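You operate a simulated robot arm through the tools that you are given. There is no shell and no other tool. Be economical: measure what you need, move in short steps, check, and stop when the job is done.

You run a simulated two-armed robot. Do the job below in one go: nothing can be reset, and whatever is moved stays where it is left.

## Task
Pick up the purple carton from the end of the wall bench beside the grey mat with one hand, pass it to the other hand and put it in the inside of the grey flood tray. Set down upright: carton.

Only the result counts: the job must be done as asked and must still hold three seconds after the hand-in. Knocking over, shifting, dropping, spilling or breaking anything else fails it.

## Robot
Two 6-joint arms with two-finger parallel grippers on one trunk, on a base that drives. Base frame: it is fixed to the floor where the robot stands at the start and does not move with it; the origin is under the middle of the robot, x ahead of it, y to its left, z up; the surface under the hand at the start is at about z = 80. Units: cm, degrees, N and s.
The left shoulder is at the start at [-10.2, 17.7, 75.8], the right one opposite. With the tool pointing down near the work surface each hand reaches from about 10 to 70 cm from the robot's upright axis, wherever it stands, measured 20 degrees to its own side. Places, roughly: inside of the grey flood tray [180, 180, 80]. Payload 1.57 kg a hand.
The tool frame of a hand sits at the grasp point between the pads (the TCP): z along the fingers, y along the line on which they close. The tips reach 3 cm beyond it. The gripper opens to 8 cm. The fingers are 1.7 cm wide and 1.2 cm thick; the gripper's body (4 by 8.2 cm) begins 8 cm behind the TCP.
Orientation is told as [roll, pitch, yaw] about the base's x, y, z axes, in that order, counted from this pose: with the fingers straight down and closing along the base's y, the tool's x points along the base's -x, its y along +y and its z along -z.

## Interface
- The arms move only by the tool move_arm. It takes "left_series", "right_series" or both (then of equal length, played together; a hand with none holds still); each is one flat list of numbers, 7 for each row, row after row: the shift along the tool's x, y, z in units of 40 mm (1.0 is 40 mm), then the turn, a rotation vector about the tool's x, y, z in units of 5 degrees (1.0 is 5 degrees), then the opening, from 0 (shut) to 1 (fully open). In form: [x, y, z, ax, ay, az, grip, x, y, z, ax, ay, az, grip, ...]. A call has 1 to 8 rows; each row shifts and turns the commanded pose from where the row before left it, along the tool's axes as they then stand. A call with a number of a shift or a turn outside -1 to 1 is refused whole. A row lasts 0.2 s, in which the tool goes at most 5 cm and 8.6 degrees; a call with a longer step from one row to the next is refused whole, and so is a gripper value outside its range. A pose out of reach is approached as far as the arm can. The call stops where the force on the tool passes 40 N (or 10 N more than at its start, if that is more) or the arm is blocked; 0.2 s more then pass. Each finger travels about 7.2 cm/s and halts on what it meets, pressing with about 35 N; the grip force reading is that of the motor and also rises with nothing between the fingers. The clock runs only during rows and for 0.2 s after the last one: add rows that do not move to give the fingers time. It gives the time, the measured TCP pose, the force on the tool (base axes), the opening and the grip force at its end, in the units of the frame above (readings bear some noise), with the torque about the TCP (base axes, N m) and any sound that the robot's microphone picked up.
- Cameras (640 x 400 px; columns grow to the right, rows downward): "scene" is now at [4.08, -1.97, 148.44]; the picture's right is [-0.22, -0.97, 0.00], its down [-0.69, 0.16, -0.70] and it looks along [0.69, -0.16, -0.71] (base axes); focal length 283 px, centre (320, 200). "left" rides on the left gripper at [7.2, 0.7, -12.2] in its tool frame; the picture's right is [-0.09, 1.00, 0.00], its down [-0.84, -0.08, -0.54] and it looks along [-0.54, -0.05, 0.84] (tool axes); focal length 238 px, centre (320, 200). "right" rides on the right gripper at [7.2, -0.7, -12.2] in its tool frame; the picture's right is [0.09, 1.00, 0.00], its down [-0.84, 0.08, -0.54] and it looks along [-0.54, 0.05, 0.84] (tool axes); focal length 238 px, centre (320, 200). There is no depth. A picture from a camera that has moved, and an enlarged one, comes with that camera's place and axes in the base frame and with its lens.
- capture(camera): a new picture of that camera. It takes no simulated time.
- lift_body(by): slides the trunk up (or, below 0, down) by that many cm; the arms and the scene camera ride with it, the base frame stays. It gives what a move gives, with no picture.
- base_move(legs): drives the robot by 1 to 6 legs, each [ahead, left, turn to the left] in cm, cm and degrees, along the robot's own axes; the way and the turn of a leg run together, so that a leg with both is an arc; at most 150 cm and 180 degrees a leg. The arms and the cameras ride along, it lands a little off, and it stops where it bumps. It gives what a move gives.
- aim_head(pan, tilt): turns the head with the scene camera to pan (to the left, within 143 degrees either way) and tilt (down, from -29 to 69), counted from straight ahead of the robot. It gives what a move gives.
- zoom(camera, box): a new picture of the part [left, top, right, bottom] of that camera's present view, enlarged. It takes no simulated time.
- job_done(): hands the job in; it is judged then, once.

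Go step by step. Nothing tells you exact positions but the pictures and the camera data: compare them with the known pose of the tool, close in by small moves and look again before you grip or let go. The budget is 120 turns and 88 pictures, counting those below and the enlarged ones. Unless the task says otherwise, let go and move clear before handing in, and close with one line.

The tools are called after "Call:" by a JSON object that holds its "method" and its "body". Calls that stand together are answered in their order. move_arm: Moves the arms, as the interface text tells. Its arguments: {"type":"object","properties":{"left_series":{"type":"array","items":{"type":"number"}},"right_series":{"type":"array","items":{"type":"number"}}},"required":[]} The other tools are called the same way: lift_body (by) slides the trunk up or down; base_move (legs) drives the base; aim_head (pan, tilt) turns the head that bears the scene camera; capture (camera) takes a picture; zoom (camera, box) takes an enlarged picture of a part of a camera's view; job_done () hands the job in.

At the start:

```text
clock: 0.0
left_tcp_pos: [45.57, 17.65, 100.38]
left_tcp_rot: [0.1, 0.0, -0.1]
left_ft_force: [0.0, -0.4, -1.0]
left_ft_torque: [0.05, -0.04, -0.01]
left_gripper_width: 7.99
left_gripper_force: 0.2
right_tcp_pos: [42.86, -21.19, 108.49]
right_tcp_rot: [0.0, 0.0, 0.0]
right_ft_force: [-0.4, -0.2, -0.1]
right_ft_torque: [-0.03, -0.01, -0.04]
right_gripper_width: 7.99
right_gripper_force: 0.1
trunk travel left (down, up): [-20.0, 12.8]
robot x, y, heading: [0.13, -0.12, 0.1]
head pan, tilt: [-12.9, 45.3]
```

scene: 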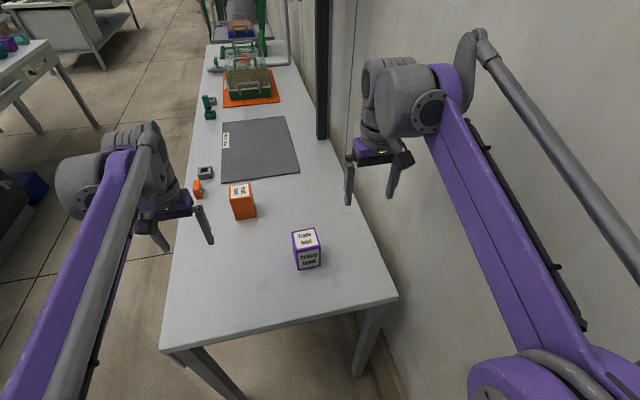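
right: 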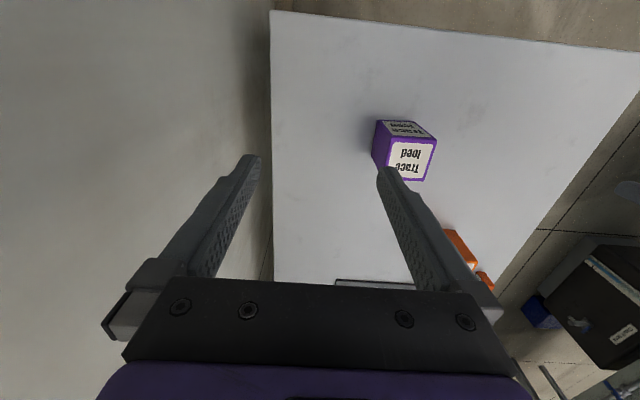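
left: 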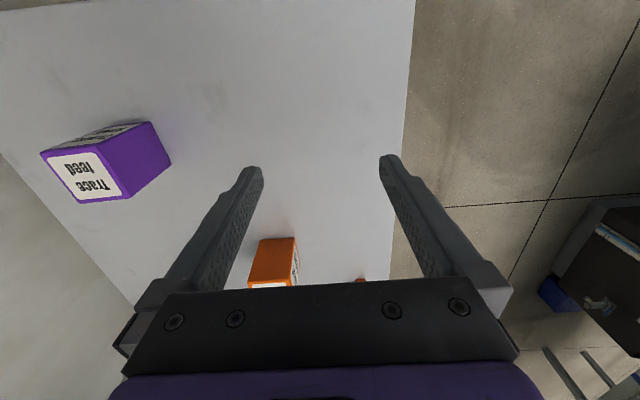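

The purple carton stands near the close end of the bench, around x≈51, y≈-9. I'll zoom to measure it and look around for the flood tray.

Call:
{"method": "zoom", "body": {"camera": "scene", "box": [260, 210, 356, 270]}}

Call:
{"method": "aim_head", "body": {"pan": 45, "tilt": 25}}

Call:
{"method": "capture", "body": {"camera": "scene"}}

```text
6.67 times, centred on (308, 240) of scene
camera zoom: at [4.08, -1.97, 148.44], right [-0.22, -0.97, 0.0], down [-0.69, 0.16, -0.7], along [0.69, -0.16, -0.71], focal length 1887 px, centre (400, -67)
```

zoom: 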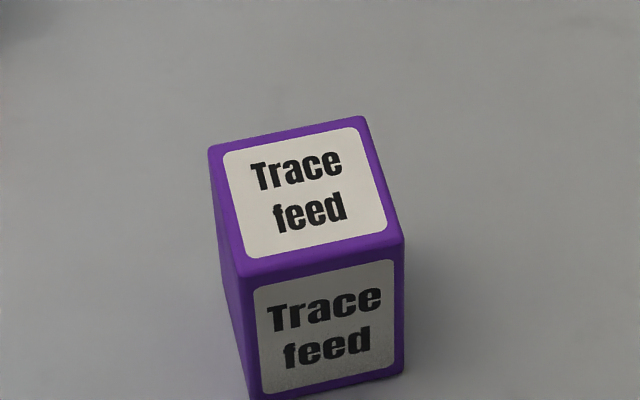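

```text
clock: 1.3
left_tcp_pos: [45.64, 17.56, 100.3]
left_tcp_rot: [0.0, 0.0, 0.0]
left_ft_force: [-0.8, -0.1, 0.6]
left_ft_torque: [0.01, 0.03, -0.02]
left_gripper_width: 8.04
left_gripper_force: 0.1
right_tcp_pos: [42.71, -21.16, 108.66]
right_tcp_rot: [0.1, 0.0, 0.0]
right_ft_force: [0.2, 0.2, 0.4]
right_ft_torque: [0.02, 0.03, 0.01]
right_gripper_width: 8.01
right_gripper_force: 0.0
trunk travel left (down, up): [-20.0, 12.8]
robot x, y, heading: [0.02, -0.17, 0.1]
head pan, tilt: [45.0, 25.0]
```

```text
83 pictures are left
camera scene: at [2.7, 6.35, 151.53], right [0.71, -0.71, 0.0], down [-0.3, -0.3, -0.91], along [0.64, 0.64, -0.42], focal length 283 px, centre (320, 200)
```

scene: 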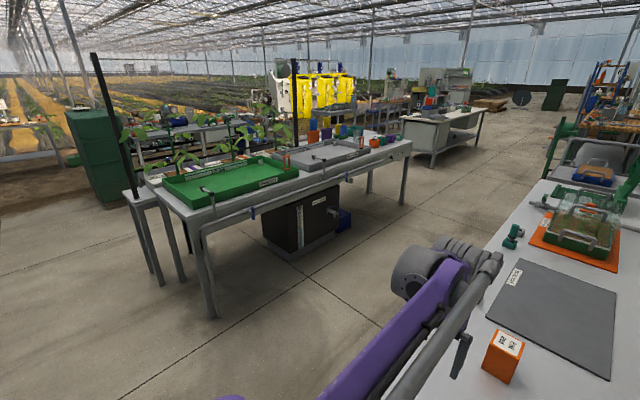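

The carton is about 6×6×9.6 cm, centred near (48.3, −8.5), roughly square to the axes, with its top at z≈89.6. I'll take it low with the right hand tilted 45° forward, so the left hand can take it from above later. First I'll align the right hand.

Call:
{"method": "move_arm", "body": {"right_series": [0.42, 0.79, 0.66, 0, 0, 0, 1, 0.42, 0.79, 0.66, 0, 0, 0, 1, 0.42, 0.79, 0.66, 0, 0, 0, 1, 0.42, 0.79, 0.66, 0, 0, 0, 1, 0, 0, 0, 0, -1, 0, 1, 0, 0, 0, 0, -1, 0, 1, 0, 0, 0, 0, -1, 0, 1, 0, 0, 0, 0, -1, 0, 1]}}

Call:
{"method": "zoom", "body": {"camera": "scene", "box": [100, 90, 420, 290]}}

Call:
{"method": "aim_head", "body": {"pan": -13, "tilt": 45}}

Call:
{"method": "move_arm", "body": {"right_series": [0, 0, 0, 0, -1, 0, 1, 0, 0, 0, 0, -1, 0, 1, 0, 0, 0, 0, -1, 0, 1, 0, 0, 0, 0, -1, 0, 1, 0, 0, 0, 0, -1, 0, 1]}}

Call:
{"method": "capture", "body": {"camera": "right"}}

Call:
{"method": "capture", "body": {"camera": "scene"}}

```text
clock: 3.1
left_tcp_pos: [45.67, 17.74, 100.43]
left_tcp_rot: [0.0, 0.0, 0.0]
left_ft_force: [-0.2, 0.3, -0.2]
left_ft_torque: [-0.03, -0.02, 0.01]
left_gripper_width: 7.99
left_gripper_force: 0.1
right_tcp_pos: [36.05, -8.66, 98.11]
right_tcp_rot: [-0.1, -20.2, -0.1]
right_ft_force: [0.3, 0.9, -0.3]
right_ft_torque: [-0.01, 0.01, -0.01]
right_gripper_width: 8.0
right_gripper_force: 0.2
trunk travel left (down, up): [-20.0, 12.8]
robot x, y, heading: [0.09, -0.07, 0.0]
head pan, tilt: [45.0, 25.0]
```

```text
2.00 times, centred on (260, 190) of scene
camera zoom: at [2.64, 6.34, 151.54], right [0.71, -0.71, 0.0], down [-0.3, -0.3, -0.91], along [0.64, 0.64, -0.42], focal length 566 px, centre (440, 220)
```

zoom: 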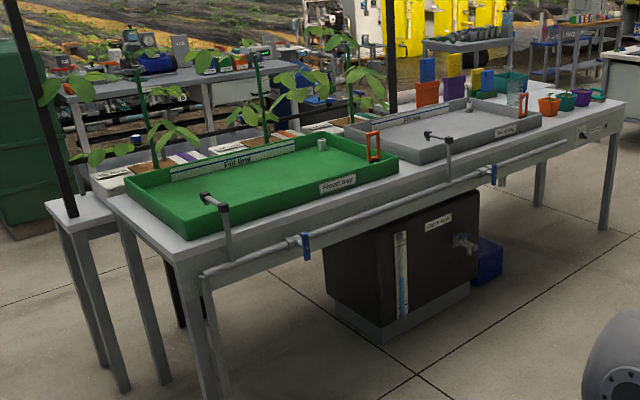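

```text
clock: 4.3
left_tcp_pos: [45.55, 17.67, 100.39]
left_tcp_rot: [0.0, 0.1, 0.1]
left_ft_force: [0.2, -0.9, 0.0]
left_ft_torque: [-0.03, -0.04, -0.03]
left_gripper_width: 7.98
left_gripper_force: 0.1
right_tcp_pos: [36.11, -8.54, 98.06]
right_tcp_rot: [0.0, -19.9, 0.0]
right_ft_force: [1.0, 0.5, -0.3]
right_ft_torque: [0.02, 0.0, 0.01]
right_gripper_width: 7.99
right_gripper_force: 0.2
trunk travel left (down, up): [-20.0, 12.8]
robot x, y, heading: [0.34, 0.05, -0.2]
head pan, tilt: [-13.0, 45.0]
```

```text
clock: 5.5
left_tcp_pos: [45.68, 17.63, 100.56]
left_tcp_rot: [0.0, 0.0, 0.0]
left_ft_force: [-0.1, -0.4, 0.2]
left_ft_torque: [-0.04, 0.05, 0.03]
left_gripper_width: 8.02
left_gripper_force: 0.0
right_tcp_pos: [36.09, -8.58, 98.07]
right_tcp_rot: [0.0, -45.2, -0.2]
right_ft_force: [0.1, -0.3, 0.6]
right_ft_torque: [-0.02, 0.02, -0.01]
right_gripper_width: 8.0
right_gripper_force: 0.1
trunk travel left (down, up): [-20.0, 12.8]
robot x, y, heading: [0.09, 0.12, 0.1]
head pan, tilt: [-13.0, 45.0]
```

```text
81 pictures are left
camera right: at [22.43, -9.19, 101.67], right [-0.06, 1.0, -0.06], down [0.21, 0.08, 0.98], along [0.98, 0.05, -0.21], focal length 238 px, centre (320, 200)
```

right: 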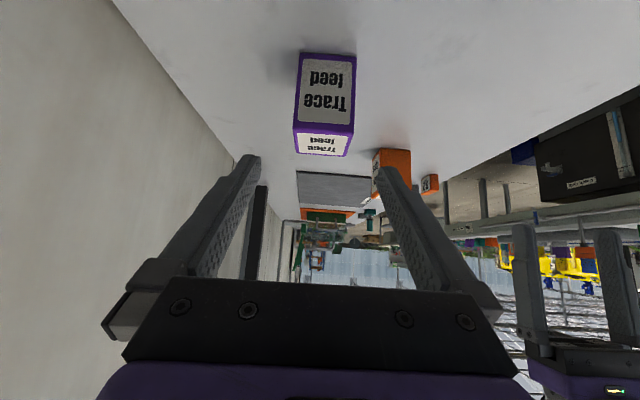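

```text
80 pictures are left
camera scene: at [4.07, -2.0, 148.48], right [-0.22, -0.97, 0.0], down [-0.69, 0.16, -0.71], along [0.69, -0.16, -0.71], focal length 283 px, centre (320, 200)
```

scene: 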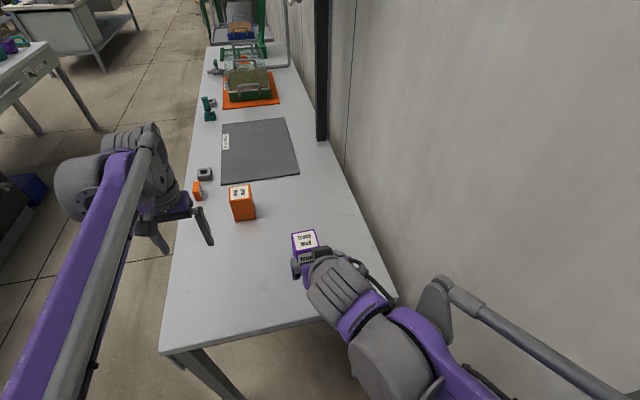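

The right camera agrees on the carton's place (near face x≈45, y from −11.6 to −5.3). I'll move in along the tool axis, stopping short to check.

Call:
{"method": "move_arm", "body": {"right_series": [0.37, 0.02, 0.6, 0, 0, 0, 1, 0, 0, 0.9, 0, 0, 0, 1, 0, 0, 0.9, 0, 0, 0, 1, 0, 0, 0, 0, 0, 0, 1]}}

Call:
{"method": "capture", "body": {"camera": "right"}}

Call:
{"method": "zoom", "body": {"camera": "scene", "box": [240, 200, 400, 300]}}

```text
clock: 6.5
left_tcp_pos: [45.52, 17.72, 100.47]
left_tcp_rot: [0.0, 0.1, 0.0]
left_ft_force: [0.5, 0.3, 1.2]
left_ft_torque: [-0.01, -0.02, 0.01]
left_gripper_width: 7.99
left_gripper_force: 0.0
right_tcp_pos: [41.82, -8.39, 90.28]
right_tcp_rot: [0.0, -45.0, 0.0]
right_ft_force: [-0.4, -0.6, 0.1]
right_ft_torque: [-0.02, -0.01, -0.02]
right_gripper_width: 8.02
right_gripper_force: 0.1
trunk travel left (down, up): [-20.0, 12.8]
robot x, y, heading: [0.0, -0.16, 0.1]
head pan, tilt: [-13.0, 45.0]
```

```text
79 pictures are left
camera right: at [28.2, -9.03, 93.86], right [-0.07, 1.0, -0.07], down [0.21, 0.08, 0.98], along [0.98, 0.05, -0.21], focal length 238 px, centre (320, 200)
```

right: 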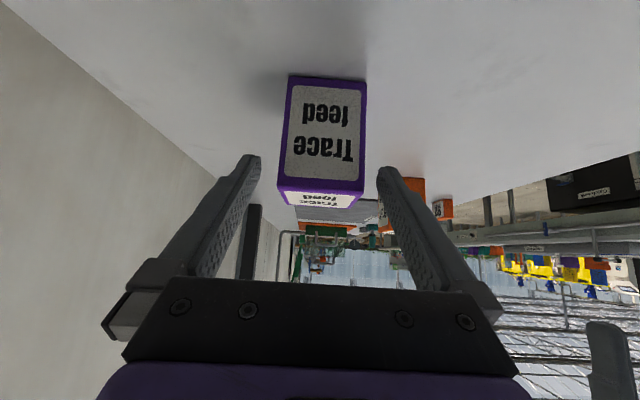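

```text
4.00 times, centred on (320, 250) of scene
camera zoom: at [4.03, -2.0, 148.48], right [-0.23, -0.97, 0.0], down [-0.69, 0.16, -0.71], along [0.69, -0.16, -0.71], focal length 1132 px, centre (320, 0)
```

zoom: 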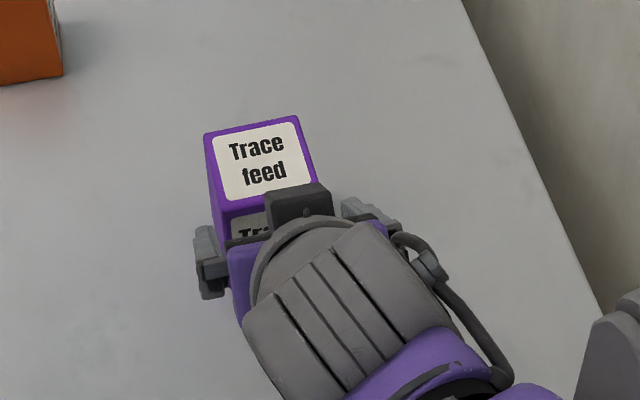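

Alignment is good; I'll go in the last 9 cm and look before closing.

Call:
{"method": "move_arm", "body": {"right_series": [0, 0, 0.75, 0, 0, 0, 1, 0, 0, 0.75, 0, 0, 0, 1, 0, 0, 0.76, 0, 0, 0, 1, 0, 0, 0, 0, 0, 0, 1]}}

Call:
{"method": "capture", "body": {"camera": "right"}}

```text
clock: 7.5
left_tcp_pos: [45.53, 17.7, 100.35]
left_tcp_rot: [0.0, 0.0, 0.1]
left_ft_force: [-0.2, 0.1, 0.0]
left_ft_torque: [-0.01, 0.0, 0.0]
left_gripper_width: 8.0
left_gripper_force: 0.0
right_tcp_pos: [48.31, -8.31, 83.79]
right_tcp_rot: [0.0, -45.0, 0.0]
right_ft_force: [0.2, 0.5, 0.2]
right_ft_torque: [-0.04, 0.0, 0.01]
right_gripper_width: 8.0
right_gripper_force: 0.1
trunk travel left (down, up): [-20.0, 12.8]
robot x, y, heading: [-0.15, -0.04, -0.1]
head pan, tilt: [-13.0, 45.0]
```

```text
77 pictures are left
camera right: at [34.64, -9.02, 87.43], right [-0.07, 1.0, -0.06], down [0.21, 0.08, 0.97], along [0.98, 0.05, -0.21], focal length 238 px, centre (320, 200)
```

right: 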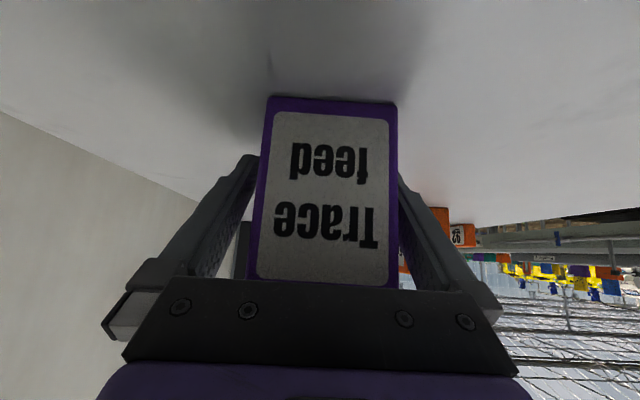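

The carton sits between the fingers; I'll close and lift a little.

Call:
{"method": "move_arm", "body": {"right_series": [0, 0, 0, 0, 0, 0, 0, 0, 0, 0, 0, 0, 0, 0, 0, 0, 0, 0, 0, 0, 0, 0, 0, 0, 0, 0, 0, 0]}}

Call:
{"method": "move_arm", "body": {"right_series": [-0.35, 0, -0.35, 0, 0, 0, 0, -0.35, 0, -0.35, 0, 0, 0, 0, 0, 0, 0, 0, 0, 0, 0]}}

Call:
{"method": "capture", "body": {"camera": "right"}}

Call:
{"method": "capture", "body": {"camera": "scene"}}

```text
clock: 8.5
left_tcp_pos: [45.55, 17.62, 100.41]
left_tcp_rot: [0.1, 0.0, -0.1]
left_ft_force: [0.3, -0.2, 0.5]
left_ft_torque: [0.01, 0.03, -0.01]
left_gripper_width: 7.99
left_gripper_force: 0.1
right_tcp_pos: [48.27, -8.41, 83.7]
right_tcp_rot: [0.0, -45.0, 0.0]
right_ft_force: [0.5, 0.6, -0.3]
right_ft_torque: [0.03, -0.04, -0.02]
right_gripper_width: 6.49
right_gripper_force: 35.0
trunk travel left (down, up): [-20.0, 12.8]
robot x, y, heading: [-0.12, -0.27, -0.3]
head pan, tilt: [-13.0, 45.0]
```

```text
clock: 9.3
left_tcp_pos: [45.6, 17.71, 100.3]
left_tcp_rot: [0.0, 0.0, 0.0]
left_ft_force: [-1.2, -1.0, -0.1]
left_ft_torque: [0.03, -0.03, -0.01]
left_gripper_width: 7.99
left_gripper_force: 0.0
right_tcp_pos: [48.25, -8.39, 87.79]
right_tcp_rot: [0.0, -45.0, -0.1]
right_ft_force: [-0.4, -0.3, -3.7]
right_ft_torque: [-0.02, -0.03, 0.0]
right_gripper_width: 6.46
right_gripper_force: 35.2
trunk travel left (down, up): [-20.0, 12.8]
robot x, y, heading: [0.15, 0.01, -0.1]
head pan, tilt: [-13.0, 45.0]
```

```text
76 pictures are left
camera right: at [34.66, -9.08, 91.41], right [-0.07, 1.0, -0.07], down [0.21, 0.08, 0.97], along [0.98, 0.05, -0.21], focal length 238 px, centre (320, 200)
```

right: 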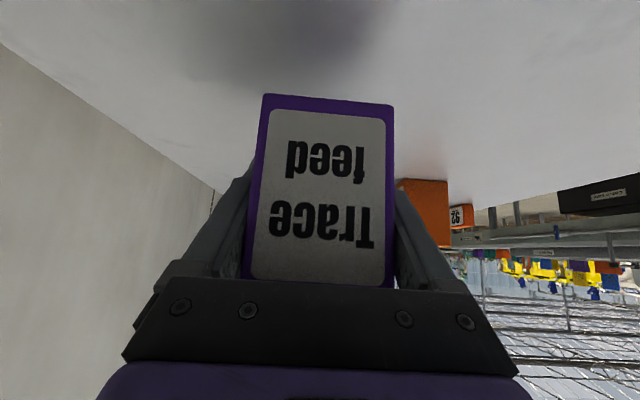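

```text
75 pictures are left
camera scene: at [4.15, -1.99, 148.48], right [-0.22, -0.97, 0.0], down [-0.69, 0.16, -0.71], along [0.69, -0.16, -0.71], focal length 283 px, centre (320, 200)
```

scene: 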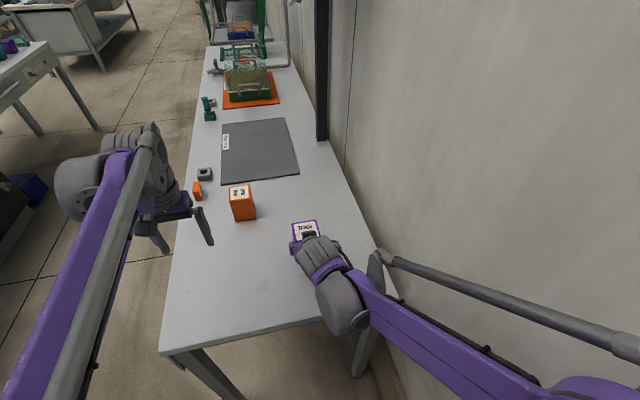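

The carton is held securely (0.37 kg, 6.5 cm wide). Now I'll raise it to y≈−2, z≈98, while the left hand rises and turns −90° to close along x.

Call:
{"method": "move_arm", "body": {"right_series": [-0.47, 0.53, -0.73, 0, 0, 0, 0, -0.47, 0.53, -0.73, 0, 0, 0, 0, -0.47, 0.53, -0.73, 0, 0, 0, 0, 0, 0, 0, 0, 0, 0, 0, 0, 0, 0, 0, 0, 0, 0, 0, 0, 0, 0, 0, 0, 0, 0, 0, 0, 0, 0, 0, 0, 0, 0, 0, 0, 0, 0, 0], "left_series": [0, 0, -0.5, 0, 0, 1, 1, 0, 0, -0.5, 0, 0, 1, 1, 0, 0, -0.5, 0, 0, 1, 1, 0, 0, -0.5, 0, 0, 1, 1, 0, 0, -0.5, 0, 0, 1, 1, 0, 0, -0.5, 0, 0, 1, 1, 0, 0, -0.5, 0, 0, 1, 1, 0, 0, -0.5, 0, 0, 1, 1]}}

Call:
{"method": "move_arm", "body": {"left_series": [0, 0, 0, 0, 0, 1, 1, 0, 0, 0, 0, 0, 1, 1, 0, 0, 0, 0, 0, 1, 1, 0, 0, 0, 0, 0, 1, 1, 0, 0, 0, 0, 0, 1, 1, 0, 0, 0, 0, 0, 1, 1, 0, 0, 0, 0, 0, 1, 1, 0, 0, 0, 0, 0, 1, 1]}}

Call:
{"method": "move_arm", "body": {"left_series": [0, 0, 0, 0, 0, 1, 1, 0, 0, 0, 0, 0, 1, 1]}}

Call:
{"method": "capture", "body": {"camera": "scene"}}

Call:
{"method": "capture", "body": {"camera": "left"}}

```text
clock: 11.1
left_tcp_pos: [45.63, 17.75, 116.41]
left_tcp_rot: [0.0, 0.0, -40.1]
left_ft_force: [-0.3, -0.1, 0.6]
left_ft_torque: [-0.03, 0.0, -0.01]
left_gripper_width: 8.02
left_gripper_force: 0.0
right_tcp_pos: [46.14, -1.97, 98.05]
right_tcp_rot: [0.0, -45.0, 0.0]
right_ft_force: [-0.1, -0.7, -3.4]
right_ft_torque: [0.01, -0.01, 0.0]
right_gripper_width: 6.47
right_gripper_force: 35.0
trunk travel left (down, up): [-20.0, 12.8]
robot x, y, heading: [-0.13, -0.0, 0.1]
head pan, tilt: [-13.0, 45.0]
```

```text
clock: 12.9
left_tcp_pos: [45.67, 17.66, 116.35]
left_tcp_rot: [0.0, -0.1, -80.1]
left_ft_force: [0.0, -0.1, 0.3]
left_ft_torque: [-0.02, 0.01, -0.04]
left_gripper_width: 7.99
left_gripper_force: 0.1
right_tcp_pos: [46.17, -1.96, 97.97]
right_tcp_rot: [0.0, -45.0, 0.1]
right_ft_force: [-0.3, 0.4, -3.1]
right_ft_torque: [-0.02, 0.01, -0.01]
right_gripper_width: 6.49
right_gripper_force: 35.1
trunk travel left (down, up): [-20.0, 12.8]
robot x, y, heading: [0.05, -0.46, 0.2]
head pan, tilt: [-13.0, 45.0]
```

```text
clock: 13.5
left_tcp_pos: [45.69, 17.71, 116.4]
left_tcp_rot: [0.0, -0.1, -90.1]
left_ft_force: [-0.2, -0.7, 0.2]
left_ft_torque: [-0.01, 0.01, -0.01]
left_gripper_width: 8.0
left_gripper_force: 0.1
right_tcp_pos: [46.14, -2.01, 97.95]
right_tcp_rot: [0.0, -45.0, 0.0]
right_ft_force: [0.6, -0.5, -2.9]
right_ft_torque: [0.01, -0.04, -0.02]
right_gripper_width: 6.48
right_gripper_force: 34.9
trunk travel left (down, up): [-20.0, 12.8]
robot x, y, heading: [0.12, -0.0, 0.2]
head pan, tilt: [-13.0, 45.0]
```

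```text
74 pictures are left
camera scene: at [4.13, -1.99, 148.48], right [-0.23, -0.97, 0.0], down [-0.69, 0.16, -0.71], along [0.69, -0.16, -0.71], focal length 283 px, centre (320, 200)
```

scene: 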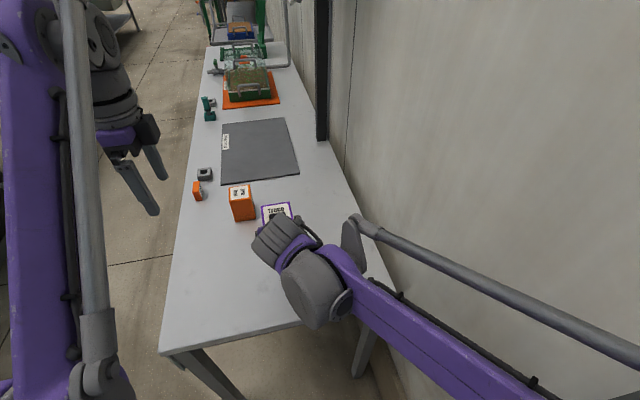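

```text
73 pictures are left
camera left: at [46.33, 25.09, 128.53], right [1.0, -0.09, 0.0], down [-0.08, -0.84, 0.54], along [-0.05, -0.54, -0.84], focal length 238 px, centre (320, 200)
```

left: 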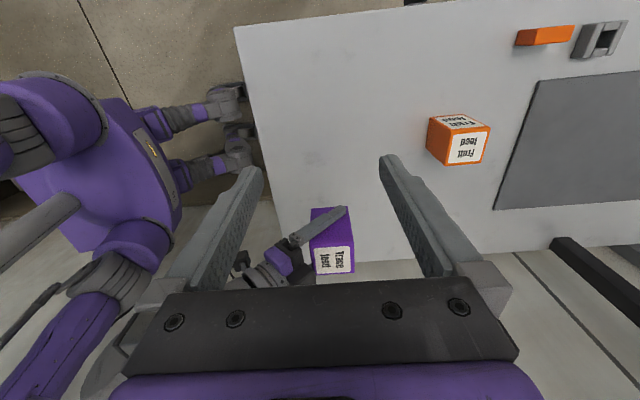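

The left view agrees with the expected carton position (centre ≈46, −2, top ≈103.8). I'll bring the left hand over it, then look again.

Call:
{"method": "move_arm", "body": {"left_series": [-0.985, 0.02, 0, 0, 0, 0, 1, -0.985, 0.02, 0, 0, 0, 0, 1, -0.985, 0.02, 0, 0, 0, 0, 1, -0.985, 0.02, 0, 0, 0, 0, 1, -0.985, 0.02, 0, 0, 0, 0, 1, 0, 0, 0, 0, 0, 0, 1]}}

Call:
{"method": "capture", "body": {"camera": "left"}}

Call:
{"method": "capture", "body": {"camera": "scene"}}

```text
clock: 14.9
left_tcp_pos: [45.03, -1.63, 115.3]
left_tcp_rot: [0.0, 0.0, -90.0]
left_ft_force: [-0.1, -0.2, 0.2]
left_ft_torque: [0.01, 0.04, -0.02]
left_gripper_width: 8.05
left_gripper_force: 0.0
left hand out of reach, approached as far as the arm can: row 4, 5
right_tcp_pos: [45.97, -2.07, 98.01]
right_tcp_rot: [0.0, -44.9, 0.0]
right_ft_force: [0.4, -0.5, -4.0]
right_ft_torque: [0.01, -0.03, 0.0]
right_gripper_width: 6.5
right_gripper_force: 35.3
trunk travel left (down, up): [-20.0, 12.8]
robot x, y, heading: [-0.04, -0.17, -0.2]
head pan, tilt: [-13.0, 45.0]
```

```text
72 pictures are left
camera left: at [45.7, 5.8, 127.44], right [1.0, -0.09, 0.0], down [-0.08, -0.84, 0.54], along [-0.05, -0.54, -0.84], focal length 238 px, centre (320, 200)
```

left: 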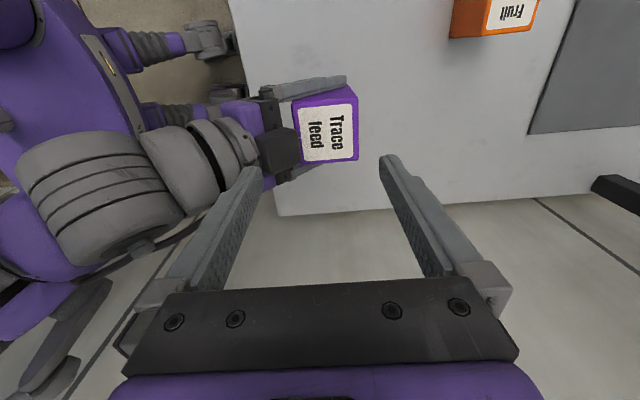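

```text
71 pictures are left
camera scene: at [4.1, -1.92, 148.48], right [-0.23, -0.97, 0.0], down [-0.69, 0.16, -0.71], along [0.69, -0.16, -0.71], focal length 283 px, centre (320, 200)
```

scene: 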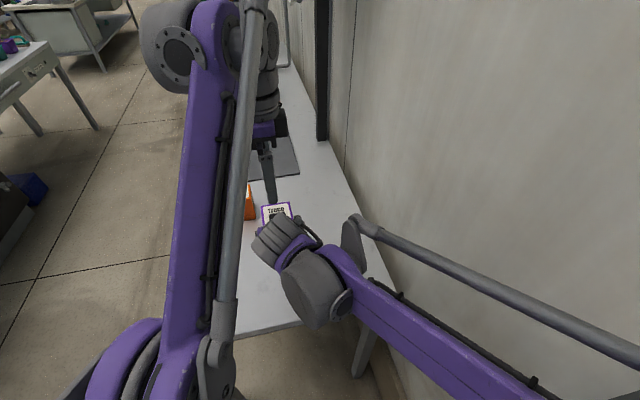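

The left arm was just out of reach there, and I need to see the clearance to the right gripper's body. I'll zoom.

Call:
{"method": "zoom", "body": {"camera": "left", "box": [200, 60, 392, 180]}}

```text
3.33 times, centred on (296, 120) of left
camera zoom: at [45.7, 5.8, 127.44], right [1.0, -0.09, 0.0], down [-0.08, -0.84, 0.54], along [-0.05, -0.54, -0.84], focal length 794 px, centre (400, 467)
```

zoom: 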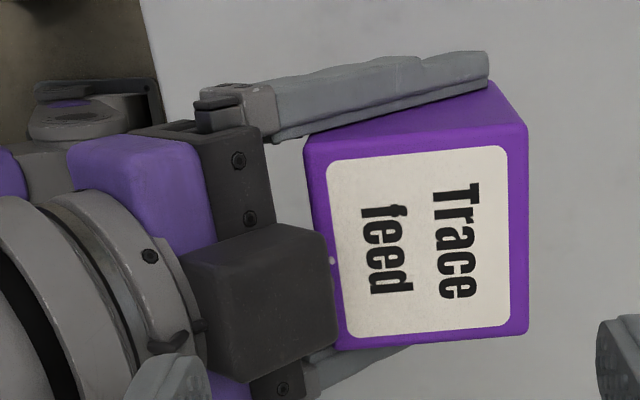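

A sensor block above the right palm would foul a left finger on the carton's near face. So I'll have the left hand close along y instead, on the upper part of the same faces, clear of the right fingers. I'll back the left hand off, turn it back to yaw 0, and bring the carton nearer.

Call:
{"method": "move_arm", "body": {"left_series": [0.9, 0, 0, 0, 0, 0, 1, 0.9, 0, 0, 0, 0, 0, 1, 0.9, 0, 0, 0, 0, 0, 1, 0.9, 0, 0, 0, 0, 0, 1, 0, 0, 0, 0, 0, -1, 1, 0, 0, 0, 0, 0, -1, 1, 0, 0, 0, 0, 0, -1, 1, 0, 0, 0, 0, 0, -1, 1], "right_series": [0, 0, 0, 0, 0, 0, 0, 0, 0, 0, 0, 0, 0, 0, 0, 0, 0, 0, 0, 0, 0, 0, 0, 0, 0, 0, 0, 0, 0.22, 0.25, -0.044, 0, 0, 0, 0, 0.22, 0.25, -0.044, 0, 0, 0, 0, 0.22, 0.25, -0.044, 0, 0, 0, 0, 0.22, 0.25, -0.044, 0, 0, 0, 0]}}

Call:
{"method": "move_arm", "body": {"left_series": [0, 0, 0, 0, 0, -1, 1, 0, 0, 0, 0, 0, -1, 1, 0, 0, 0, 0, 0, -1, 1, 0, 0, 0, 0, 0, -1, 1, 0, 0, 0, 0, 0, -1, 1, 0, 0, 0, 0, 0, -1, 1, 0, 0, 0, 0, 0, -1, 1]}}

Call:
{"method": "move_arm", "body": {"left_series": [0, 0, 0, 0, 0, -1, 1, 0, 0, 0, 0, 0, -1, 1, 0, 0, 0, 0, 0, -1, 1, 0, 0, 0, 0, 0, -1, 1, 0, 0, 0, 0, 0, -1, 1, 0, 0, 0, 0, 0, -1, 1, 0, 0, 0, 0, 0, -1, 1]}}

Call:
{"method": "capture", "body": {"camera": "left"}}

```text
clock: 16.7
left_tcp_pos: [44.92, 12.62, 115.33]
left_tcp_rot: [0.0, 0.0, -69.8]
left_ft_force: [0.6, -0.5, 0.0]
left_ft_torque: [0.0, 0.01, -0.01]
left_gripper_width: 7.99
left_gripper_force: 0.1
right_tcp_pos: [43.09, 1.96, 96.09]
right_tcp_rot: [0.0, -45.0, -0.1]
right_ft_force: [-0.6, 0.3, -3.7]
right_ft_torque: [-0.01, -0.03, 0.02]
right_gripper_width: 6.48
right_gripper_force: 34.5
trunk travel left (down, up): [-20.0, 12.8]
robot x, y, heading: [-0.08, -0.25, 0.1]
head pan, tilt: [-13.0, 45.0]
```

```text
clock: 18.3
left_tcp_pos: [44.96, 12.76, 115.31]
left_tcp_rot: [0.0, 0.0, -35.0]
left_ft_force: [-0.3, -0.2, -0.3]
left_ft_torque: [0.02, -0.04, 0.01]
left_gripper_width: 8.03
left_gripper_force: 0.0
right_tcp_pos: [43.04, 1.89, 96.07]
right_tcp_rot: [0.0, -45.0, 0.0]
right_ft_force: [0.4, -0.3, -3.3]
right_ft_torque: [-0.01, -0.02, -0.01]
right_gripper_width: 6.52
right_gripper_force: 34.7
trunk travel left (down, up): [-20.0, 12.8]
robot x, y, heading: [0.24, 0.06, -0.1]
head pan, tilt: [-13.0, 45.0]
```

```text
clock: 19.9
left_tcp_pos: [45.1, 12.61, 115.23]
left_tcp_rot: [0.0, 0.0, 0.0]
left_ft_force: [0.9, -0.4, -0.6]
left_ft_torque: [0.01, -0.02, 0.01]
left_gripper_width: 8.0
left_gripper_force: 0.0
right_tcp_pos: [43.03, 2.02, 96.1]
right_tcp_rot: [0.1, -45.0, -0.1]
right_ft_force: [-0.5, -0.2, -2.9]
right_ft_torque: [0.02, -0.03, 0.04]
right_gripper_width: 6.49
right_gripper_force: 34.9
trunk travel left (down, up): [-20.0, 12.8]
robot x, y, heading: [-0.46, 0.34, 0.0]
head pan, tilt: [-13.0, 45.0]
```

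```text
69 pictures are left
camera left: at [37.83, 13.58, 127.44], right [0.09, 1.0, 0.0], down [0.84, -0.08, 0.54], along [0.54, -0.05, -0.84], focal length 238 px, centre (320, 200)
```

left: 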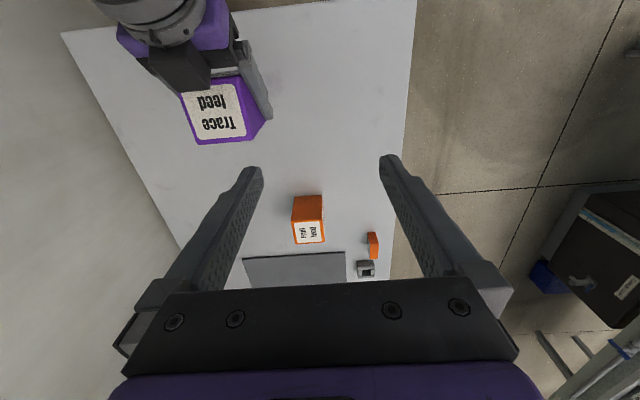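

The carton top is where I expect it (centre ≈43, 2.1). I'll move the left hand over it and stop just above.

Call:
{"method": "move_arm", "body": {"left_series": [0.11, -0.875, 0, 0, 0, 0, 1, 0.11, -0.875, 0, 0, 0, 0, 1, 0.11, -0.875, 0, 0, 0, 0, 1, 0, 0, 0.7, 0, 0, 0, 1, 0, 0, 0.7, 0, 0, 0, 1, 0, 0, 0.7, 0, 0, 0, 1, 0, 0, 0, 0, 0, 0, 1]}}

Call:
{"method": "capture", "body": {"camera": "left"}}

Call:
{"method": "capture", "body": {"camera": "scene"}}

```text
clock: 21.5
left_tcp_pos: [43.75, 2.21, 106.84]
left_tcp_rot: [0.0, -0.1, 0.0]
left_ft_force: [0.2, 0.1, 0.0]
left_ft_torque: [-0.04, 0.01, -0.02]
left_gripper_width: 8.0
left_gripper_force: 0.0
right_tcp_pos: [43.06, 1.96, 96.08]
right_tcp_rot: [0.0, -45.0, 0.0]
right_ft_force: [0.6, 0.3, -3.5]
right_ft_torque: [-0.01, 0.02, 0.01]
right_gripper_width: 6.48
right_gripper_force: 35.3
trunk travel left (down, up): [-20.0, 12.8]
robot x, y, heading: [0.03, -0.21, 0.1]
head pan, tilt: [-13.0, 45.0]
```

```text
68 pictures are left
camera left: at [36.58, 3.03, 118.93], right [0.09, 1.0, 0.0], down [0.84, -0.08, 0.54], along [0.54, -0.05, -0.84], focal length 238 px, centre (320, 200)
```

left: 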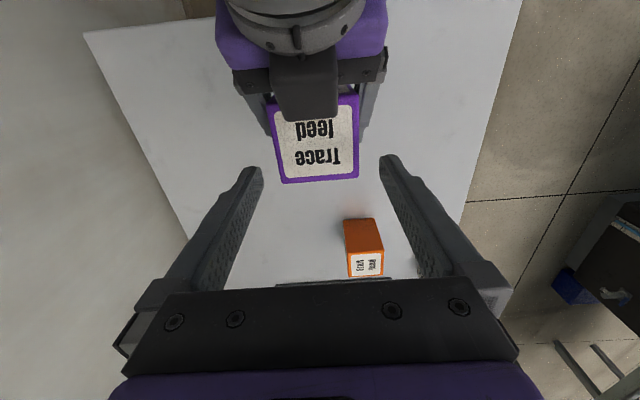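

```text
67 pictures are left
camera scene: at [4.13, -1.99, 148.48], right [-0.22, -0.97, 0.0], down [-0.69, 0.16, -0.71], along [0.69, -0.16, -0.71], focal length 283 px, centre (320, 200)
```

scene: 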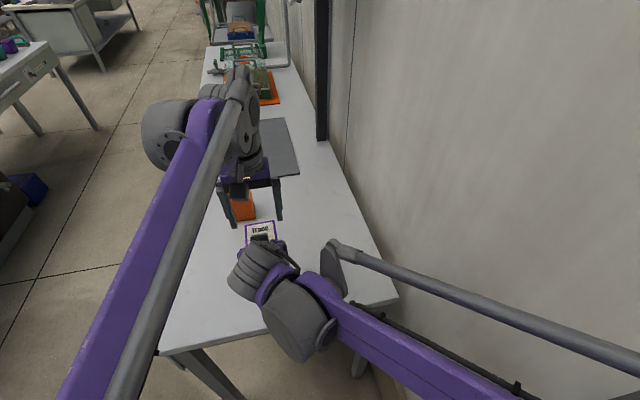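

Call:
{"method": "zoom", "body": {"camera": "scene", "box": [192, 150, 320, 230]}}

Call:
{"method": "zoom", "body": {"camera": "left", "box": [208, 80, 400, 200]}}

```text
5.00 times, centred on (256, 190) of scene
camera zoom: at [4.13, -1.99, 148.48], right [-0.22, -0.97, 0.0], down [-0.69, 0.16, -0.71], along [0.69, -0.16, -0.71], focal length 1415 px, centre (640, 250)
```

zoom: 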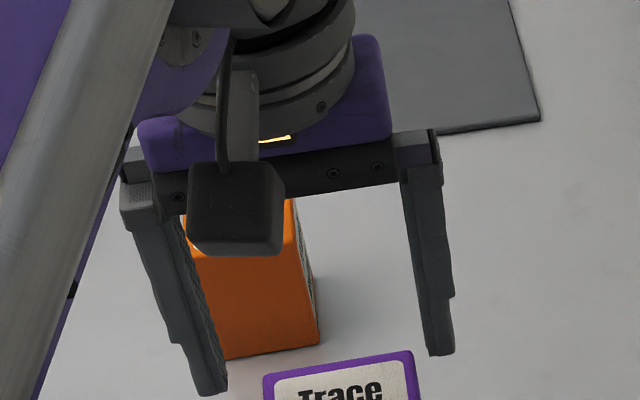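

```text
3.33 times, centred on (304, 140) of left
camera zoom: at [36.58, 3.03, 118.93], right [0.09, 1.0, 0.0], down [0.84, -0.08, 0.54], along [0.54, -0.05, -0.84], focal length 794 px, centre (373, 400)
```

zoom: 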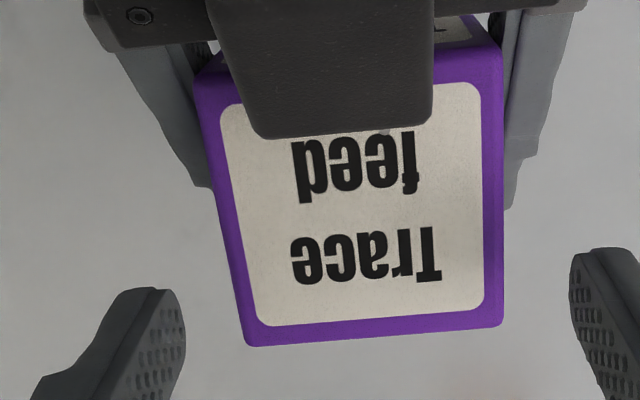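

The left hand is centred on the carton in y; the geometry shows clearance from the right hand. I'll shift slightly forward and descend with small steps.

Call:
{"method": "move_arm", "body": {"left_series": [-0.13, 0, 0, 0, 0, 0, 1, 0, 0, 0.36, 0, 0, 0, 1, 0, 0, 0.36, 0, 0, 0, 1, 0, 0, 0.36, 0, 0, 0, 1, 0, 0, 0.37, 0, 0, 0, 1, 0, 0, 0, 0, 0, 0, 1]}}

Call:
{"method": "capture", "body": {"camera": "left"}}

Call:
{"method": "zoom", "body": {"camera": "scene", "box": [192, 180, 320, 260]}}

```text
clock: 22.9
left_tcp_pos: [44.23, 2.2, 101.17]
left_tcp_rot: [0.0, 0.1, 0.0]
left_ft_force: [-0.3, 0.6, 0.2]
left_ft_torque: [-0.01, -0.02, -0.04]
left_gripper_width: 7.99
left_gripper_force: 0.1
right_tcp_pos: [42.98, 2.04, 95.98]
right_tcp_rot: [0.0, -44.9, 0.0]
right_ft_force: [-0.1, 0.3, -3.6]
right_ft_torque: [0.02, 0.01, 0.01]
right_gripper_width: 6.47
right_gripper_force: 35.3
trunk travel left (down, up): [-20.0, 12.8]
robot x, y, heading: [-0.14, -0.05, 0.2]
head pan, tilt: [-13.0, 45.0]
```

```text
64 pictures are left
camera left: at [37.02, 3.09, 113.27], right [0.09, 1.0, 0.0], down [0.84, -0.08, 0.54], along [0.54, -0.05, -0.84], focal length 238 px, centre (320, 200)
```

left: 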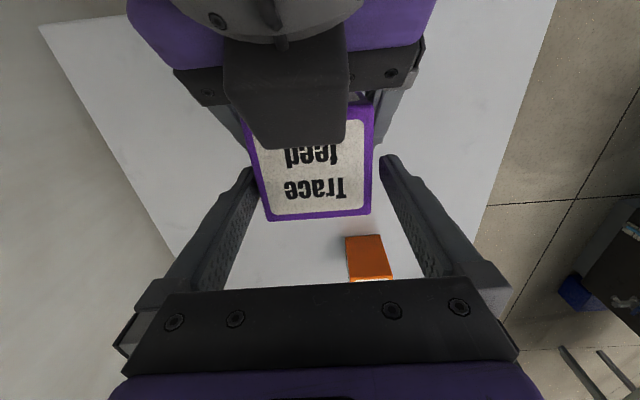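

```text
5.00 times, centred on (256, 220) of scene
camera zoom: at [4.12, -1.99, 148.48], right [-0.22, -0.97, 0.0], down [-0.69, 0.16, -0.71], along [0.69, -0.16, -0.71], focal length 1415 px, centre (640, 100)
```

zoom: 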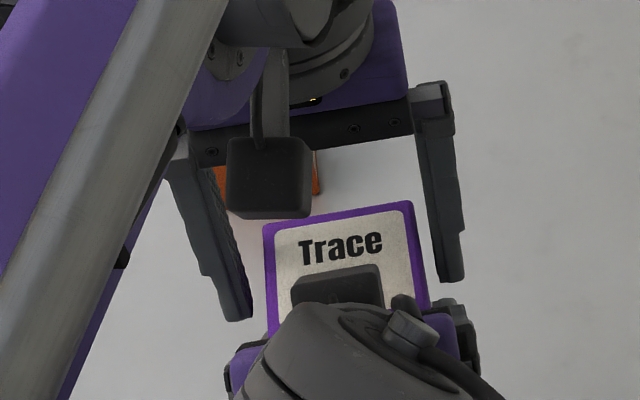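

The fingers straddle the carton top by about 3.6 cm. I'll close the left hand.

Call:
{"method": "move_arm", "body": {"left_series": [0, 0, 0, 0, 0, 0, 0, 0, 0, 0, 0, 0, 0, 0, 0, 0, 0, 0, 0, 0, 0, 0, 0, 0, 0, 0, 0, 0]}}

Call:
{"method": "capture", "body": {"camera": "left"}}

```text
clock: 23.9
left_tcp_pos: [44.19, 1.97, 101.07]
left_tcp_rot: [-0.1, 0.0, -0.1]
left_ft_force: [2.8, -23.7, -0.6]
left_ft_torque: [-0.02, 0.04, 0.26]
left_gripper_width: 6.46
left_gripper_force: 35.1
right_tcp_pos: [43.07, 2.03, 96.12]
right_tcp_rot: [0.1, -44.9, 0.0]
right_ft_force: [-3.7, 23.0, -4.1]
right_ft_torque: [-1.15, -0.19, 0.07]
right_gripper_width: 6.49
right_gripper_force: 35.0
trunk travel left (down, up): [-20.0, 12.8]
robot x, y, heading: [-0.07, 0.09, 0.1]
head pan, tilt: [-13.0, 45.0]
```

```text
62 pictures are left
camera left: at [37.02, 3.0, 113.27], right [0.09, 1.0, 0.0], down [0.84, -0.08, 0.54], along [0.54, -0.05, -0.84], focal length 238 px, centre (320, 200)
```

left: 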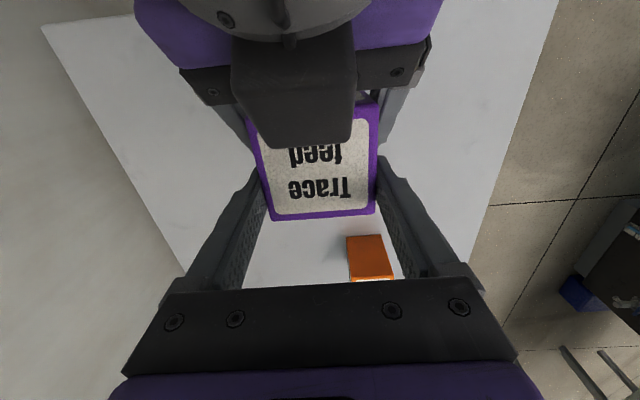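

Both hands hold it, with a little sideways load; I'll relieve that, then open the right hand.

Call:
{"method": "move_arm", "body": {"left_series": [0, -0.05, 0, 0, 0, 0, 0, 0, 0, 0, 0, 0, 0, 0]}}

Call:
{"method": "move_arm", "body": {"right_series": [0, 0, 0, 0, 0, 0, 1, 0, 0, 0, 0, 0, 0, 1, 0, 0, 0, 0, 0, 0, 1]}}

```text
clock: 24.5
left_tcp_pos: [44.22, 1.95, 101.12]
left_tcp_rot: [0.0, 0.0, -0.1]
left_ft_force: [3.3, -18.6, 1.2]
left_ft_torque: [-0.64, 0.17, -0.22]
left_gripper_width: 6.47
left_gripper_force: 34.6
right_tcp_pos: [43.05, 1.91, 95.96]
right_tcp_rot: [0.0, -45.0, 0.0]
right_ft_force: [-2.7, 18.1, -5.2]
right_ft_torque: [-0.31, -0.35, 0.49]
right_gripper_width: 6.48
right_gripper_force: 34.7
trunk travel left (down, up): [-20.0, 12.8]
robot x, y, heading: [-0.02, 0.02, 0.0]
head pan, tilt: [-13.0, 45.0]
```

```text
clock: 25.3
left_tcp_pos: [44.3, 1.97, 101.11]
left_tcp_rot: [0.0, 0.0, 0.0]
left_ft_force: [-0.9, -0.5, 0.4]
left_ft_torque: [-0.01, -0.02, -0.04]
left_gripper_width: 6.48
left_gripper_force: 35.0
right_tcp_pos: [42.99, 1.84, 96.03]
right_tcp_rot: [0.0, -45.0, 0.0]
right_ft_force: [-0.3, -0.2, 0.3]
right_ft_torque: [-0.01, 0.0, -0.02]
right_gripper_width: 8.03
right_gripper_force: 0.0
trunk travel left (down, up): [-20.0, 12.8]
robot x, y, heading: [-0.52, 0.02, 0.2]
head pan, tilt: [-13.0, 45.0]
```

Call:
{"method": "move_arm", "body": {"right_series": [0, 0, 0, 0, 0, 0, 1, 0, 0, -0.05, 0, 0, 0, 1]}}

Call:
{"method": "capture", "body": {"camera": "right"}}

```text
clock: 25.9
left_tcp_pos: [44.22, 1.99, 101.11]
left_tcp_rot: [0.0, -0.1, -0.1]
left_ft_force: [-0.1, 0.8, 0.0]
left_ft_torque: [0.01, -0.01, 0.0]
left_gripper_width: 6.45
left_gripper_force: 35.1
right_tcp_pos: [42.93, 1.96, 96.11]
right_tcp_rot: [0.0, -44.9, -0.1]
right_ft_force: [-0.4, 0.1, 1.5]
right_ft_torque: [-0.02, 0.01, -0.04]
right_gripper_width: 7.98
right_gripper_force: 0.1
trunk travel left (down, up): [-20.0, 12.8]
robot x, y, heading: [0.16, -0.05, 0.0]
head pan, tilt: [-13.0, 45.0]
```

```text
61 pictures are left
camera right: at [29.28, 1.28, 99.8], right [-0.07, 1.0, -0.06], down [0.21, 0.08, 0.97], along [0.98, 0.05, -0.21], focal length 238 px, centre (320, 200)
```

right: 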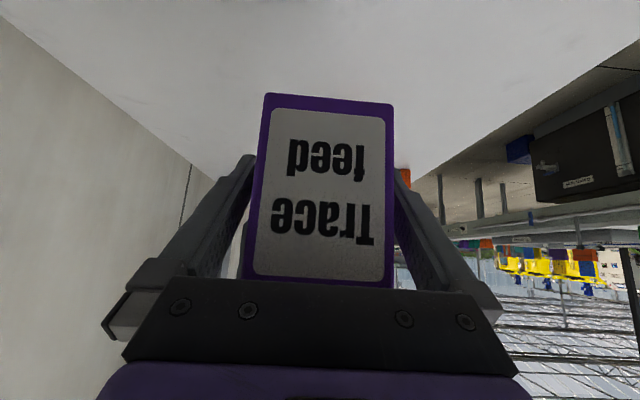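

The carton hangs in the left hand and the right fingers are clear. I'll withdraw the right hand straight back.

Call:
{"method": "move_arm", "body": {"right_series": [0.4, 0, -0.4, 0, 0, 0, 1, 0.6, 0, -0.6, 0, 0, 0, 1, 0.6, 0, -0.6, 0, 0, 0, 1, 0.6, 0, -0.6, 0, 0, 0, 1, 0, -0.9, 0, 0, 0, 0, 1, 0, -0.9, 0, 0, 0, 0, 1, 0, -0.9, 0, 0, 0, 0, 1, 0, -0.9, 0, 0, 0, 0, 1]}}

Call:
{"method": "capture", "body": {"camera": "left"}}

Call:
{"method": "capture", "body": {"camera": "scene"}}

```text
clock: 27.7
left_tcp_pos: [44.13, 2.09, 101.04]
left_tcp_rot: [0.1, 0.0, 0.0]
left_ft_force: [-0.3, 0.2, 0.0]
left_ft_torque: [-0.01, -0.07, 0.02]
left_gripper_width: 6.49
left_gripper_force: 35.2
right_tcp_pos: [30.29, -12.45, 96.17]
right_tcp_rot: [-0.1, -45.1, 0.0]
right_ft_force: [0.0, 0.3, 0.5]
right_ft_torque: [-0.01, -0.01, 0.02]
right_gripper_width: 8.02
right_gripper_force: 0.0
trunk travel left (down, up): [-20.0, 12.8]
robot x, y, heading: [-0.39, 0.53, 0.2]
head pan, tilt: [-13.0, 45.0]
```

```text
60 pictures are left
camera left: at [36.98, 2.91, 113.27], right [0.09, 1.0, 0.0], down [0.84, -0.08, 0.54], along [0.54, -0.05, -0.84], focal length 238 px, centre (320, 200)
```

left: 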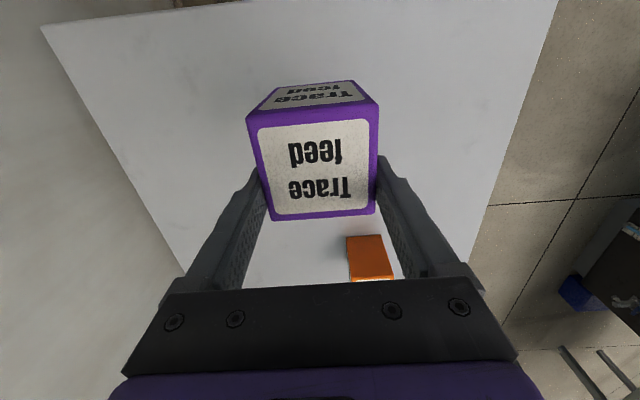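

```text
59 pictures are left
camera scene: at [4.07, -1.96, 148.48], right [-0.22, -0.97, 0.0], down [-0.69, 0.16, -0.71], along [0.69, -0.16, -0.71], focal length 283 px, centre (320, 200)
```

scene: 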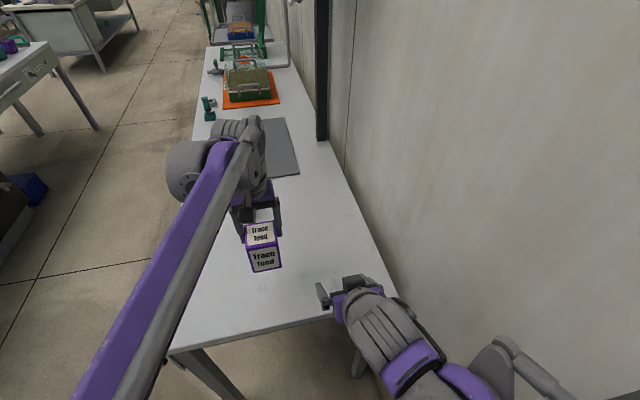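

Handover is done; the carton hangs upright in the left hand (its bottom ≈8.8 cm below that TCP). I'll raise the trunk, sidestep away from the bench, turn left and drive toward the tray bench.

Call:
{"method": "lift_body", "body": {"by": 10}}

Call:
{"method": "base_move", "body": {"legs": [[0, 55, 0]]}}

Call:
{"method": "aim_head", "body": {"pan": 40, "tilt": 25}}

Call:
{"method": "capture", "body": {"camera": "scene"}}

```text
clock: 29.1
left_tcp_pos: [44.25, 2.0, 111.06]
left_tcp_rot: [0.1, 0.0, -0.1]
left_ft_force: [0.2, 0.1, -3.1]
left_ft_torque: [0.01, -0.06, -0.02]
left_gripper_width: 6.49
left_gripper_force: 35.1
right_tcp_pos: [30.24, -12.5, 105.98]
right_tcp_rot: [0.0, -44.9, 0.0]
right_ft_force: [-0.4, 0.1, -0.1]
right_ft_torque: [0.01, -0.02, -0.02]
right_gripper_width: 8.0
right_gripper_force: 0.0
trunk travel left (down, up): [-30.0, 2.8]
robot x, y, heading: [0.35, -0.22, 0.4]
head pan, tilt: [-13.0, 45.0]
```

```text
clock: 34.4
left_tcp_pos: [44.37, 56.9, 110.98]
left_tcp_rot: [0.0, 0.0, -0.1]
left_ft_force: [0.1, -0.7, -3.3]
left_ft_torque: [-0.01, -0.04, 0.01]
left_gripper_width: 6.48
left_gripper_force: 35.2
right_tcp_pos: [30.59, 42.49, 106.12]
right_tcp_rot: [0.0, -45.0, -0.2]
right_ft_force: [-0.1, 0.3, 0.0]
right_ft_torque: [0.0, 0.0, 0.0]
right_gripper_width: 8.0
right_gripper_force: 0.0
trunk travel left (down, up): [-30.0, 2.8]
robot x, y, heading: [-0.41, 55.13, -0.3]
head pan, tilt: [-13.0, 45.0]
```

```text
clock: 35.6
left_tcp_pos: [44.28, 57.01, 111.03]
left_tcp_rot: [0.2, 0.0, -0.1]
left_ft_force: [-0.1, -0.7, -3.8]
left_ft_torque: [0.0, -0.06, 0.01]
left_gripper_width: 6.48
left_gripper_force: 35.2
right_tcp_pos: [30.44, 42.4, 106.18]
right_tcp_rot: [0.0, -45.1, -0.1]
right_ft_force: [-0.8, 0.5, 0.9]
right_ft_torque: [-0.01, -0.01, -0.02]
right_gripper_width: 8.0
right_gripper_force: 0.0
trunk travel left (down, up): [-30.0, 2.8]
robot x, y, heading: [0.29, 54.7, 0.1]
head pan, tilt: [40.0, 25.0]
```

```text
58 pictures are left
camera scene: at [2.99, 60.83, 161.97], right [0.64, -0.77, 0.0], down [-0.32, -0.27, -0.91], along [0.7, 0.58, -0.42], focal length 283 px, centre (320, 200)
```

scene: 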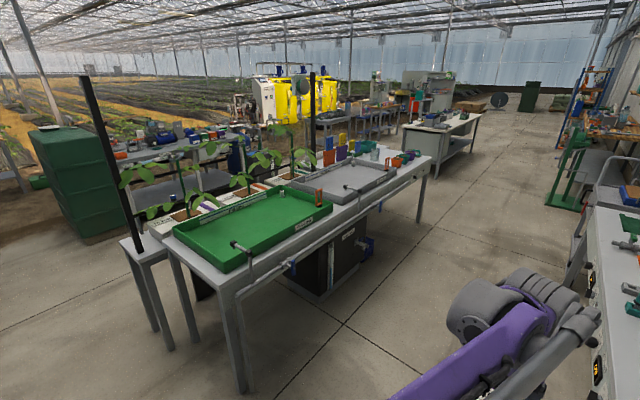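

The aisle is clear. I'll turn left 90° and slide along the aisle to face the grey tray.

Call:
{"method": "base_move", "body": {"legs": [[0, 0, 90], [12, 0, 0], [0, -110, 0], [0, -70, 0]]}}

Call:
{"method": "aim_head", "body": {"pan": 10, "tilt": 35}}

Call:
{"method": "capture", "body": {"camera": "scene"}}

```text
clock: 56.3
left_tcp_pos: [177.38, 110.72, 111.08]
left_tcp_rot: [0.0, 0.0, 89.8]
left_ft_force: [-0.3, 0.7, -3.2]
left_ft_torque: [0.04, 0.01, -0.02]
left_gripper_width: 6.46
left_gripper_force: 34.9
right_tcp_pos: [191.76, 96.91, 105.98]
right_tcp_rot: [0.1, -45.0, 89.8]
right_ft_force: [0.2, 0.2, 0.3]
right_ft_torque: [-0.02, -0.01, 0.02]
right_gripper_width: 7.98
right_gripper_force: 0.2
trunk travel left (down, up): [-30.0, 2.8]
robot x, y, heading: [179.14, 66.74, 89.8]
head pan, tilt: [40.0, 25.0]
```

```text
clock: 57.3
left_tcp_pos: [177.5, 110.84, 111.09]
left_tcp_rot: [0.0, 0.1, 89.8]
left_ft_force: [0.3, 1.2, -4.2]
left_ft_torque: [0.03, 0.01, -0.02]
left_gripper_width: 6.49
left_gripper_force: 34.9
right_tcp_pos: [191.88, 96.95, 106.05]
right_tcp_rot: [0.0, -44.9, 89.8]
right_ft_force: [-0.5, 0.1, 0.4]
right_ft_torque: [0.02, 0.0, 0.02]
right_gripper_width: 8.0
right_gripper_force: 0.1
trunk travel left (down, up): [-30.0, 2.8]
robot x, y, heading: [179.45, 66.42, 89.8]
head pan, tilt: [10.0, 35.0]
```

```text
57 pictures are left
camera scene: at [177.82, 70.97, 160.4], right [0.99, 0.17, 0.0], down [0.1, -0.57, -0.82], along [-0.14, 0.81, -0.57], focal length 283 px, centre (320, 200)
```

scene: 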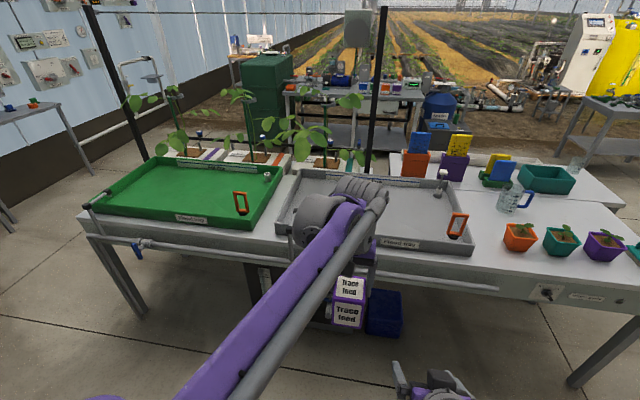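

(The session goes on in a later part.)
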